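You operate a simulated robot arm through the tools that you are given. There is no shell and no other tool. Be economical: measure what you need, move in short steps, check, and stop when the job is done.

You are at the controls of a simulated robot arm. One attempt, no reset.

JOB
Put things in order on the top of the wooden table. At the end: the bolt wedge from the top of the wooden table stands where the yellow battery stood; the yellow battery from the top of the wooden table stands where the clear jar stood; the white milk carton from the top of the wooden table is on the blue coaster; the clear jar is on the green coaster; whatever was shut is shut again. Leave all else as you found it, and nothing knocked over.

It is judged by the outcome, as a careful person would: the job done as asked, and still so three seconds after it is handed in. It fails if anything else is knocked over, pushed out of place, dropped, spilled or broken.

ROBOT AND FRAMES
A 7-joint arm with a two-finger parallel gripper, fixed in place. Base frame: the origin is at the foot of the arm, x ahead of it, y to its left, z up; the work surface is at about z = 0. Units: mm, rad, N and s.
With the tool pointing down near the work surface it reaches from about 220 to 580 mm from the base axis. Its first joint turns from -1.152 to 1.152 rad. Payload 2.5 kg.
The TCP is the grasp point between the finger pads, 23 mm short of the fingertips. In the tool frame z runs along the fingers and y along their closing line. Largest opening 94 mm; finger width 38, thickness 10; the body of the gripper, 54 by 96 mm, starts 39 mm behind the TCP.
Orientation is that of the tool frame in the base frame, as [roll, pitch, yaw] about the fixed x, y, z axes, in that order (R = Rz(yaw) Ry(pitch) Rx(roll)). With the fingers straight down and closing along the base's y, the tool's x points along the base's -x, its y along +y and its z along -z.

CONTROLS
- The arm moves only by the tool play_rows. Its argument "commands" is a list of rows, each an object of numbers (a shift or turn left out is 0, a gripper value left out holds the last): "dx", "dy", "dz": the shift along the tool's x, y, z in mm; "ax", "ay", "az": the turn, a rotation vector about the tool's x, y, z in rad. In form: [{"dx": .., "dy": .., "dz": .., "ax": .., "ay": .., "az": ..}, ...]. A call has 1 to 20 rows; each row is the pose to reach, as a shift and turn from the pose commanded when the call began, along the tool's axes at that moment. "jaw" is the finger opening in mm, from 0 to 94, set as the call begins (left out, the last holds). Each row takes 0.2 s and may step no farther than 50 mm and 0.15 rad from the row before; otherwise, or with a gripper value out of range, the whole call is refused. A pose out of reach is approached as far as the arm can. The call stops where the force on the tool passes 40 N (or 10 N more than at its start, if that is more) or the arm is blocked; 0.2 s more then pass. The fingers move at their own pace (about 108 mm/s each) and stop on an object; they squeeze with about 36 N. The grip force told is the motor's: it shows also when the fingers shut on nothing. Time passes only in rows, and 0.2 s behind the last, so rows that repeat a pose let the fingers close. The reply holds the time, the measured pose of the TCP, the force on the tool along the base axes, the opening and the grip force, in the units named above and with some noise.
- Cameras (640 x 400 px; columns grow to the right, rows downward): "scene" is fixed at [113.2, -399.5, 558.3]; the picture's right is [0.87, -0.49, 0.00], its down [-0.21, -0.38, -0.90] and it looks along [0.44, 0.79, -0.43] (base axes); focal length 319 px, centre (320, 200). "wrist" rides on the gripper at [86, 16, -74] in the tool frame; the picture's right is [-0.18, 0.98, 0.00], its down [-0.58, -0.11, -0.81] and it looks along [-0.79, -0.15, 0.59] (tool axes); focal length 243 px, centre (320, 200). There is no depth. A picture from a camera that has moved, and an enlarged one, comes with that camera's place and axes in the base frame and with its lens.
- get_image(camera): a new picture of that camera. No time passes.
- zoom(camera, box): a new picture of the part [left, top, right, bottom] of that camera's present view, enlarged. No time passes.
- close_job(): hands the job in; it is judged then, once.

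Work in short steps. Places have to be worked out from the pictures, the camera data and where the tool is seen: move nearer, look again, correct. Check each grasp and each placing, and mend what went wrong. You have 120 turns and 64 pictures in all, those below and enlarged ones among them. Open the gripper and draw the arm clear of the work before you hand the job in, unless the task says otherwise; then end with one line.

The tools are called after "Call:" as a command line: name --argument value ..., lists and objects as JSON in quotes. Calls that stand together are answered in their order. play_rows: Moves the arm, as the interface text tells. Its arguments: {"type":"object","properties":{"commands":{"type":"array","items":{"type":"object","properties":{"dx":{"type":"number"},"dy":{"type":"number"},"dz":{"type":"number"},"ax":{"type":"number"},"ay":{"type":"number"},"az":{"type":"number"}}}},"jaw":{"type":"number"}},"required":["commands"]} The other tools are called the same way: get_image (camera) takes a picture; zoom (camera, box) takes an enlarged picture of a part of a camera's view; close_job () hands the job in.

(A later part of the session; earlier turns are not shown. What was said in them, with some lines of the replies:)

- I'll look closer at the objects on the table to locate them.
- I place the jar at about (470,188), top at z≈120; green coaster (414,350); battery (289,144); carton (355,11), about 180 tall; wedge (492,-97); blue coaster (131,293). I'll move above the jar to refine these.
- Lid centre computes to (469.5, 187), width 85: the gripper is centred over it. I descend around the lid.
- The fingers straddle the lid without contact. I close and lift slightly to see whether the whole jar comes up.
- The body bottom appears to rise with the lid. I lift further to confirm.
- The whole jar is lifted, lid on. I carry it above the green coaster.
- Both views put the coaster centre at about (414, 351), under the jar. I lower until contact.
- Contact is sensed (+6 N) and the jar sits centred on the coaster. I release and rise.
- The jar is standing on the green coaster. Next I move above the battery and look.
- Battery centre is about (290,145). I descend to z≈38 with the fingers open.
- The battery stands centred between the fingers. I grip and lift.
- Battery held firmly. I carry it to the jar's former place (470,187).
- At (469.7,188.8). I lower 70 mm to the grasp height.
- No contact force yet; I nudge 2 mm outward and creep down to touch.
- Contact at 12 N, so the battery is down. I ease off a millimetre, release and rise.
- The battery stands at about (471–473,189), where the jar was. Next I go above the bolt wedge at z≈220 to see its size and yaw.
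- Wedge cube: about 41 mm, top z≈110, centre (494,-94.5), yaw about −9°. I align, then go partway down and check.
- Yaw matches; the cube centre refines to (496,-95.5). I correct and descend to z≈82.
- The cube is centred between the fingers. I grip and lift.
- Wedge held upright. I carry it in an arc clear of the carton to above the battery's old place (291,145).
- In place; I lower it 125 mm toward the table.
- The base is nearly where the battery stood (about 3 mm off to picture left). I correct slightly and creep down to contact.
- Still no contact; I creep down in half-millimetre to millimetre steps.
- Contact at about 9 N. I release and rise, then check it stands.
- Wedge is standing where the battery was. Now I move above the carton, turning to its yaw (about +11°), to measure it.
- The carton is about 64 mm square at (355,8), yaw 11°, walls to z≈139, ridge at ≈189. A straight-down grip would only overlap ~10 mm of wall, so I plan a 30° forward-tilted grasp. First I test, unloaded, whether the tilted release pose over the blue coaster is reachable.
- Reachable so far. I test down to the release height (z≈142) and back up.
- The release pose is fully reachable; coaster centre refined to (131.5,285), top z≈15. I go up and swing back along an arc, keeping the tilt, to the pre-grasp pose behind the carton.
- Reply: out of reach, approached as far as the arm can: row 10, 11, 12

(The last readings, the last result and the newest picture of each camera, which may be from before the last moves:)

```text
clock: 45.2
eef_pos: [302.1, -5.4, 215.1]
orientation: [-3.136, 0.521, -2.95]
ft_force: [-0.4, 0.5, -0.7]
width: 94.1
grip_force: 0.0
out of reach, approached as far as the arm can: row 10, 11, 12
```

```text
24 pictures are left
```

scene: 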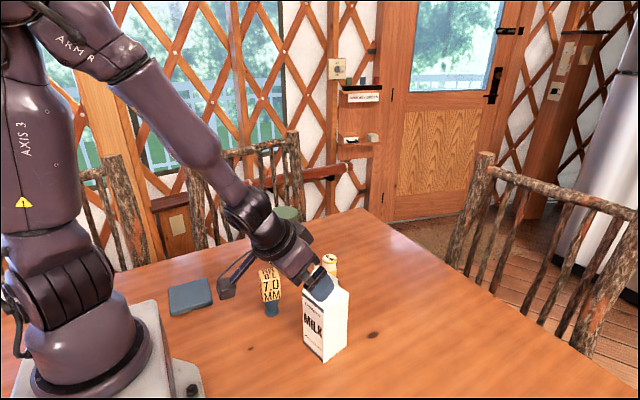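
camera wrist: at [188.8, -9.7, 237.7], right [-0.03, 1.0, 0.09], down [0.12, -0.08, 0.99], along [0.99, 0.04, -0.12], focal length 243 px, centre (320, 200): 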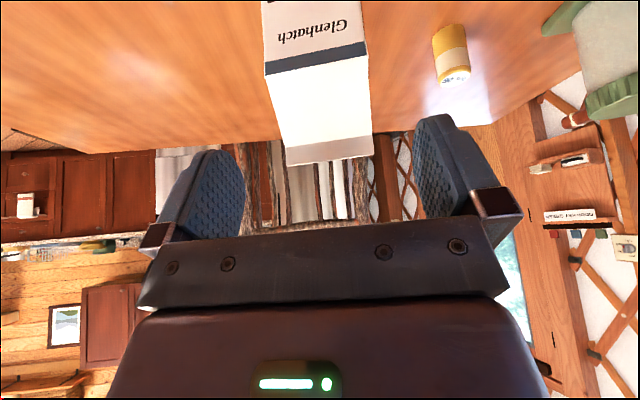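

The pre-grasp pose is at the near limit but good. The carton centre from this view is (356,7). I advance 60 mm along the tool axis, then check.

Call:
play_rows --commands '[{"dz": 20}, {"dz": 40}, {"dz": 60}, {"dz": 60}]'

Call:
get_image --camera "wrist"

Call:
zoom --camera "scene" --box '[240, 220, 400, 370]'

```text
clock: 46.2
eef_pos: [331.2, 0.3, 162.4]
orientation: [-3.136, 0.523, -2.949]
ft_force: [-0.7, 0.5, 0.3]
width: 93.9
grip_force: 0.1
```

```text
23 pictures are left
camera wrist: at [217.5, -4.0, 184.8], right [-0.03, 1.0, 0.09], down [0.12, -0.08, 0.99], along [0.99, 0.04, -0.12], focal length 243 px, centre (320, 200)
```

wrist: 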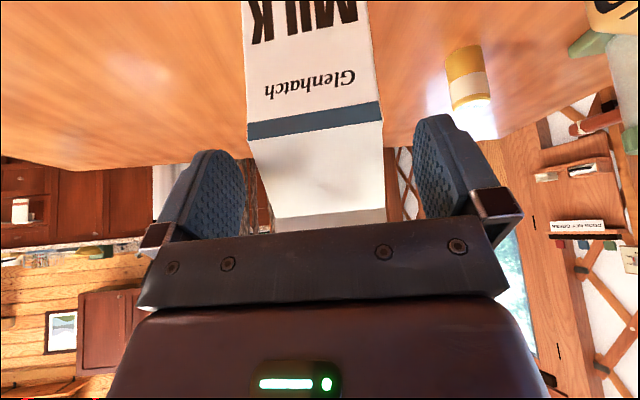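

```text
2.67 times, centred on (320, 295) of scene
camera zoom: at [113.2, -399.5, 558.3], right [0.87, -0.49, 0.0], down [-0.21, -0.38, -0.9], along [0.44, 0.79, -0.43], focal length 851 px, centre (320, -53)
```

zoom: 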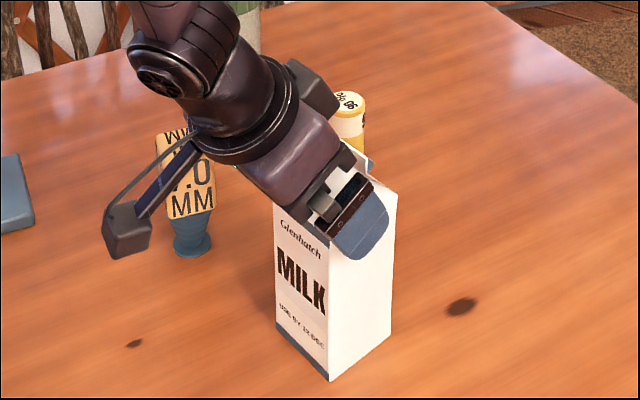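

Aligned laterally within about 1 mm. I advance another 36 mm carefully.

Call:
play_rows --commands '[{"dx": 1, "dy": 1, "dz": 12}, {"dx": 1, "dy": 1, "dz": 24}, {"dx": 1, "dy": 1, "dz": 31}, {"dx": 1, "dy": 1, "dz": 36}, {"dx": 1, "dy": 1, "dz": 36}]'

Call:
zoom --camera "scene" --box '[240, 220, 400, 370]'

Call:
get_image --camera "wrist"

```text
clock: 47.4
eef_pos: [347.1, 4.5, 133.8]
orientation: [-3.135, 0.527, -2.947]
ft_force: [-5.2, -2.3, 25.4]
width: 94.1
grip_force: 0.1
```

```text
2.67 times, centred on (320, 295) of scene
camera zoom: at [113.1, -399.5, 558.4], right [0.87, -0.49, 0.0], down [-0.21, -0.38, -0.9], along [0.44, 0.79, -0.43], focal length 851 px, centre (320, -53)
```

zoom: 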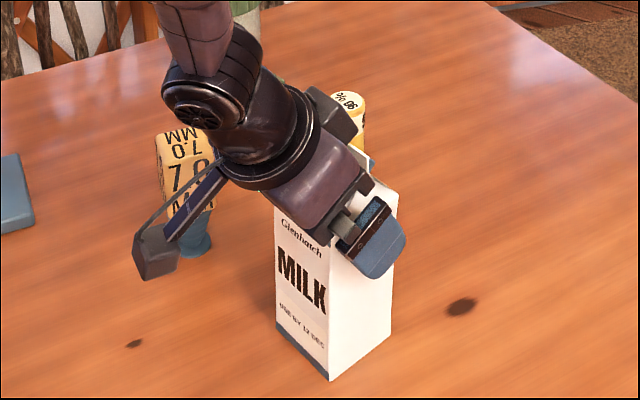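

```text
20 pictures are left
camera wrist: at [234.8, 0.2, 154.6], right [-0.03, 1.0, 0.09], down [0.12, -0.08, 0.99], along [0.99, 0.04, -0.11], focal length 243 px, centre (320, 200)
```

wrist: 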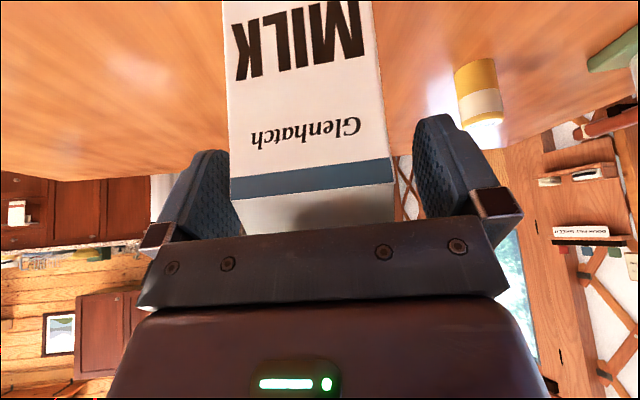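

Light touch on the roof (25 N), carton unmoved. I back off 4 mm, then close.

Call:
play_rows --commands '[{"dz": -2}, {"dz": -4}, {"dz": -4}]'

Call:
play_rows --commands '[{"dz": 0}, {"dz": 0}, {"dz": 0}, {"dz": 0}]' --jaw 50

```text
clock: 48.2
eef_pos: [343.3, 4.0, 135.7]
orientation: [-3.137, 0.521, -2.95]
ft_force: [0.2, 0.2, -0.2]
width: 94.2
grip_force: 0.0
```

```text
clock: 49.2
eef_pos: [344.5, 4.3, 135.9]
orientation: [-3.137, 0.525, -2.95]
ft_force: [-1.1, -3.3, 1.7]
width: 64.8
grip_force: 35.8
```

Gripped at 64.8 mm (the carton's width). I lift 15 mm straight up and check.

Call:
play_rows --commands '[{"dx": -2.5, "dz": -4.3}, {"dx": -5, "dz": -8.7}, {"dx": -7.5, "dz": -13}, {"dx": -7.5, "dz": -13}]'

Call:
zoom --camera "scene" --box '[240, 220, 400, 370]'

```text
clock: 50.2
eef_pos: [344.4, 3.8, 150.2]
orientation: [-3.138, 0.522, -2.95]
ft_force: [0.3, -0.6, -7.6]
width: 64.9
grip_force: 35.8
```

```text
2.67 times, centred on (320, 295) of scene
camera zoom: at [113.2, -399.5, 558.3], right [0.87, -0.49, 0.0], down [-0.21, -0.38, -0.9], along [0.44, 0.79, -0.43], focal length 851 px, centre (320, -53)
```

zoom: 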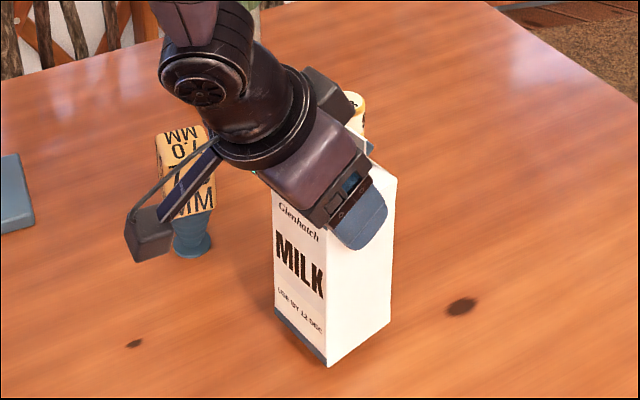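

Carton (≈7.6 N) lifted upright. I raise it until its bottom is at ≈z 132, above the wedge.

Call:
play_rows --commands '[{"dx": -8, "dz": -14}, {"dx": -21, "dz": -36}, {"dx": -36, "dz": -62}, {"dx": -50, "dz": -86}, {"dx": -59, "dz": -102}, {"dx": -59, "dz": -102}]'

Call:
get_image --camera "scene"

```text
clock: 51.6
eef_pos: [347.5, 4.9, 269.0]
orientation: [-3.138, 0.522, -2.95]
ft_force: [0.2, 0.5, -6.8]
width: 64.8
grip_force: 36.3
```

```text
18 pictures are left
```

scene: 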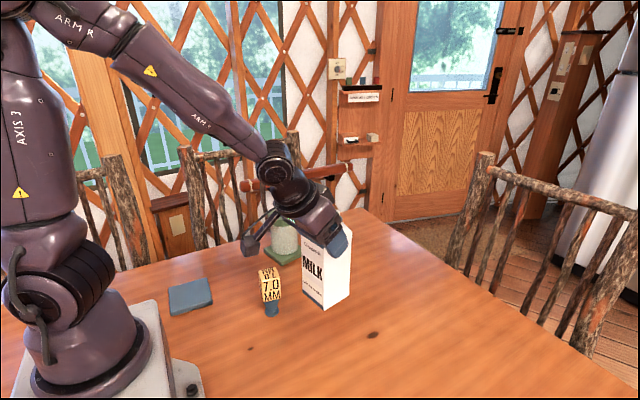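

The carton hangs upright. I swing it along an arc over to the blue coaster, turning about the vertical by 74°.

Call:
play_rows --commands '[{"dx": -0.3, "dy": 32.1, "dz": 0.2, "ax": -0.0538, "az": -0.0932}, {"dx": 1.8, "dy": 63.9, "dz": -1, "ax": -0.1076, "az": -0.1864}, {"dx": 6.5, "dy": 94.9, "dz": -3.7, "ax": -0.1614, "az": -0.2796}, {"dx": 13.6, "dy": 125, "dz": -7.8, "ax": -0.2152, "az": -0.3728}, {"dx": 22.9, "dy": 153.8, "dz": -13.2, "ax": -0.269, "az": -0.466}, {"dx": 34.5, "dy": 181.2, "dz": -19.9, "ax": -0.3228, "az": -0.5592}, {"dx": 48.2, "dy": 206.9, "dz": -27.8, "ax": -0.3766, "az": -0.6524}, {"dx": 63.6, "dy": 230.7, "dz": -36.7, "ax": -0.4304, "az": -0.7456}, {"dx": 80.7, "dy": 252.5, "dz": -46.6, "ax": -0.4842, "az": -0.8388}, {"dx": 99.3, "dy": 272.1, "dz": -57.3, "ax": -0.538, "az": -0.932}, {"dx": 119.1, "dy": 289.5, "dz": -68.7, "ax": -0.5918, "az": -1.0252}, {"dx": 140.3, "dy": 304.5, "dz": -81, "ax": -0.6456, "az": -1.1184}, {"dx": 140.3, "dy": 304.5, "dz": -81, "ax": -0.6456, "az": -1.1184}, {"dx": 140.3, "dy": 304.5, "dz": -81, "ax": -0.6456, "az": -1.1184}]'

Call:
get_image --camera "scene"

```text
clock: 54.6
eef_pos: [129.2, 271.7, 265.2]
orientation: [-3.141, 0.522, -1.66]
ft_force: [-0.6, -0.2, -6.9]
width: 64.8
grip_force: 35.5
```

```text
17 pictures are left
```

scene: 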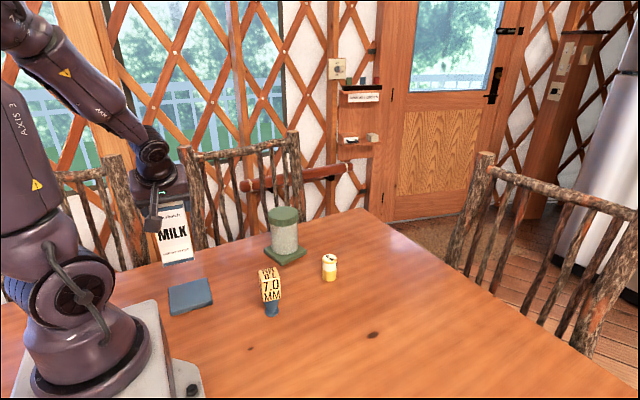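

Carton is above the blue coaster. I lower 92 mm and check alignment.

Call:
play_rows --commands '[{"dx": 15, "dz": 26}, {"dx": 30, "dz": 52}, {"dx": 42, "dz": 72.7}, {"dx": 46, "dz": 79.7}, {"dx": 46, "dz": 79.7}]'

Call:
zoom --camera "scene" --box '[100, 200, 260, 330]'

Call:
get_image --camera "wrist"

```text
clock: 55.8
eef_pos: [128.1, 272.7, 176.5]
orientation: [3.141, 0.52, -1.659]
ft_force: [-0.2, 0.6, -6.1]
width: 64.8
grip_force: 36.0
```

```text
3.08 times, centred on (180, 265) of scene
camera zoom: at [113.2, -399.5, 558.4], right [0.87, -0.49, 0.0], down [-0.21, -0.38, -0.9], along [0.44, 0.79, -0.43], focal length 982 px, centre (751, 0)
```

zoom: 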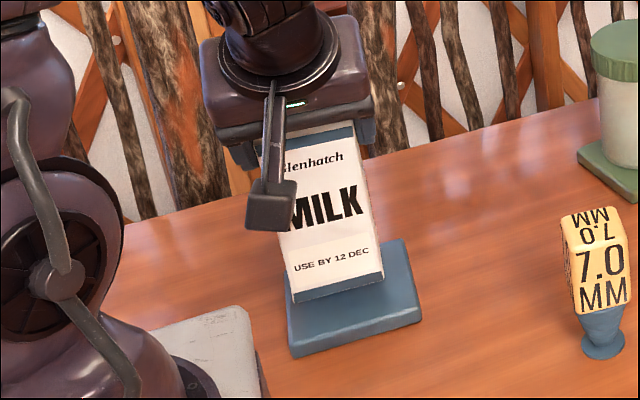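

```text
15 pictures are left
camera wrist: at [103.1, 163.4, 198.1], right [-0.96, 0.25, 0.09], down [0.12, 0.1, 0.99], along [0.24, 0.96, -0.12], focal length 243 px, centre (320, 200)
```

wrist: 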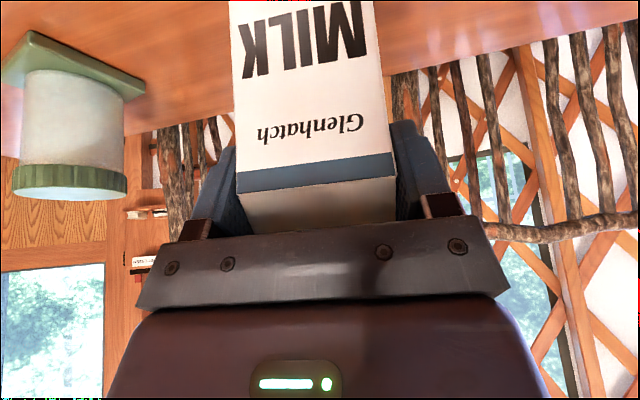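

The carton would sit about 5 mm too far left (−x) on the coaster. I correct and lower to just above it.

Call:
play_rows --commands '[{"dx": 1.3, "dy": -5.7, "dz": -0.7}, {"dx": 6, "dy": -5.7, "dz": 7.5}, {"dx": 9.8, "dy": -5.7, "dz": 14}, {"dx": 9.8, "dy": -5.7, "dz": 14}]'

Call:
zoom --camera "scene" --box '[140, 230, 252, 330]'

```text
clock: 56.8
eef_pos: [135.1, 271.4, 157.5]
orientation: [-3.141, 0.52, -1.66]
ft_force: [1.2, 0.2, -7.1]
width: 64.8
grip_force: 35.7
```

```text
4.00 times, centred on (196, 280) of scene
camera zoom: at [113.2, -399.5, 558.4], right [0.87, -0.49, 0.0], down [-0.21, -0.38, -0.9], along [0.44, 0.79, -0.43], focal length 1277 px, centre (816, -120)
```

zoom: 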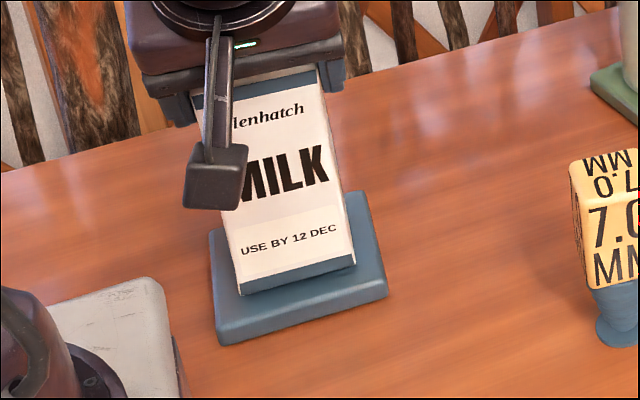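

Now well centred. I creep down to contact.

Call:
play_rows --commands '[{"dx": 1.5, "dz": 2.6}, {"dx": 2.5, "dz": 4.3}, {"dx": 3, "dz": 5.2}, {"dx": 3, "dz": 5.2}]'

```text
clock: 57.8
eef_pos: [135.1, 271.7, 152.1]
orientation: [3.141, 0.518, -1.661]
ft_force: [0.3, -0.5, -6.3]
width: 64.8
grip_force: 36.4
```

Call:
play_rows --commands '[{"dx": 0.5, "dz": 0.9}, {"dx": 1, "dz": 1.7}, {"dx": 1, "dz": 1.7}]'

```text
clock: 58.6
eef_pos: [135.9, 273.3, 150.4]
orientation: [3.142, 0.525, -1.66]
ft_force: [-8.1, -10.0, 31.1]
width: 64.8
grip_force: 36.3
```

Firm contact now; I ease up about 1.2 mm and read again.

Call:
play_rows --commands '[{"dx": -0.3, "dz": -0.5}, {"dx": -0.6, "dz": -1}, {"dx": -0.6, "dz": -1}]'

Call:
zoom --camera "scene" --box '[140, 230, 252, 330]'

```text
clock: 59.4
eef_pos: [135.2, 269.9, 151.0]
orientation: [3.141, 0.52, -1.66]
ft_force: [1.4, 1.4, 1.2]
width: 64.8
grip_force: 35.7
```

```text
4.00 times, centred on (196, 280) of scene
camera zoom: at [113.2, -399.5, 558.3], right [0.87, -0.49, 0.0], down [-0.21, -0.38, -0.9], along [0.44, 0.79, -0.43], focal length 1277 px, centre (816, -120)
```

zoom: 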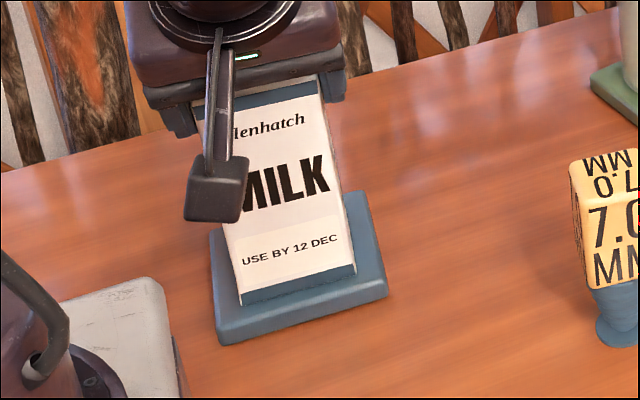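

The carton rests flat and centred on the coaster. I open and retreat along the tool axis.

Call:
play_rows --commands '[{"dz": 0}, {"dz": 0}, {"dz": 0}]' --jaw 94

Call:
play_rows --commands '[{"dz": -8}, {"dz": -25}, {"dz": -50}, {"dz": -75}, {"dz": -75}]'

Call:
zoom --camera "scene" --box '[100, 200, 260, 330]'

```text
clock: 60.2
eef_pos: [133.6, 270.4, 151.6]
orientation: [-3.141, 0.52, -1.661]
ft_force: [0.2, 0.2, -0.4]
width: 94.0
grip_force: 0.2
```

```text
clock: 61.4
eef_pos: [147.4, 251.1, 221.5]
orientation: [-3.14, 0.521, -1.659]
ft_force: [0.2, 0.2, 0.2]
width: 94.0
grip_force: 0.1
out of reach, approached as far as the arm can: row 1, 2, 3, 4, 5
```

```text
3.08 times, centred on (180, 265) of scene
camera zoom: at [113.2, -399.5, 558.3], right [0.87, -0.49, 0.0], down [-0.21, -0.38, -0.9], along [0.44, 0.79, -0.43], focal length 982 px, centre (751, 0)
```

zoom: 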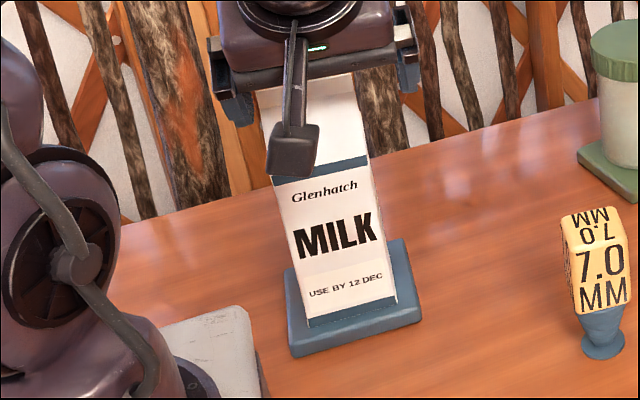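

Released; the carton stands. The retreat was bent by the reach limit but without contact; I now rise straight up.

Call:
play_rows --commands '[{"dx": -23, "dy": -13, "dz": -4}, {"dx": -38, "dy": -13, "dz": -30}, {"dx": -56, "dy": -13, "dz": -60}, {"dx": -70, "dy": -13, "dz": -85}, {"dx": -70, "dy": -13, "dz": -85}]'

Call:
get_image --camera "scene"

```text
clock: 62.6
eef_pos: [163.8, 267.4, 331.8]
orientation: [3.141, 0.519, -1.66]
ft_force: [0.6, -0.5, 0.5]
width: 93.8
grip_force: 0.0
```

```text
11 pictures are left
```

scene: 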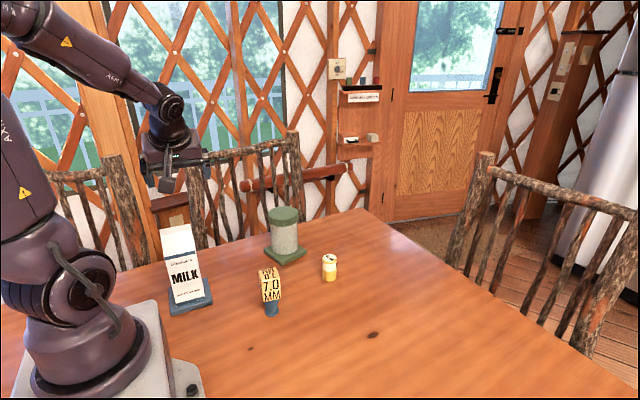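

All items stand as required. I move the arm clear of the carton and take a last enlarged look.

Call:
play_rows --commands '[{"dy": -40, "dx": -10, "dz": -17}, {"dy": -80, "dx": -10, "dz": -17}, {"dy": -120, "dx": -10, "dz": -17}, {"dy": -120, "dx": -10, "dz": -17}]'

Call:
zoom --camera "scene" --box '[140, 190, 364, 330]'

```text
clock: 63.6
eef_pos: [284.3, 262.0, 354.9]
orientation: [3.141, 0.519, -1.661]
ft_force: [-0.3, 0.3, -0.4]
width: 94.1
grip_force: 0.0
```

```text
2.86 times, centred on (252, 260) of scene
camera zoom: at [113.2, -399.5, 558.3], right [0.87, -0.49, 0.0], down [-0.21, -0.38, -0.9], along [0.44, 0.79, -0.43], focal length 912 px, centre (514, 29)
```

zoom: 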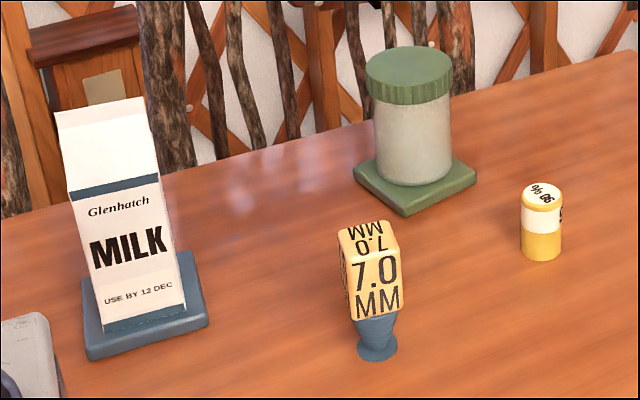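

The battery base measures (470.7, 189), matching the jar's former place, and everything is upright. The gripper is open and clear, so I hand in.

Call:
close_job

```text
The job is handed in.
```

The job is done and handed in: jar (lid still on) on the green coaster, battery where the jar stood, bolt wedge where the battery stood, carton on the blue coaster, and nothing knocked over.
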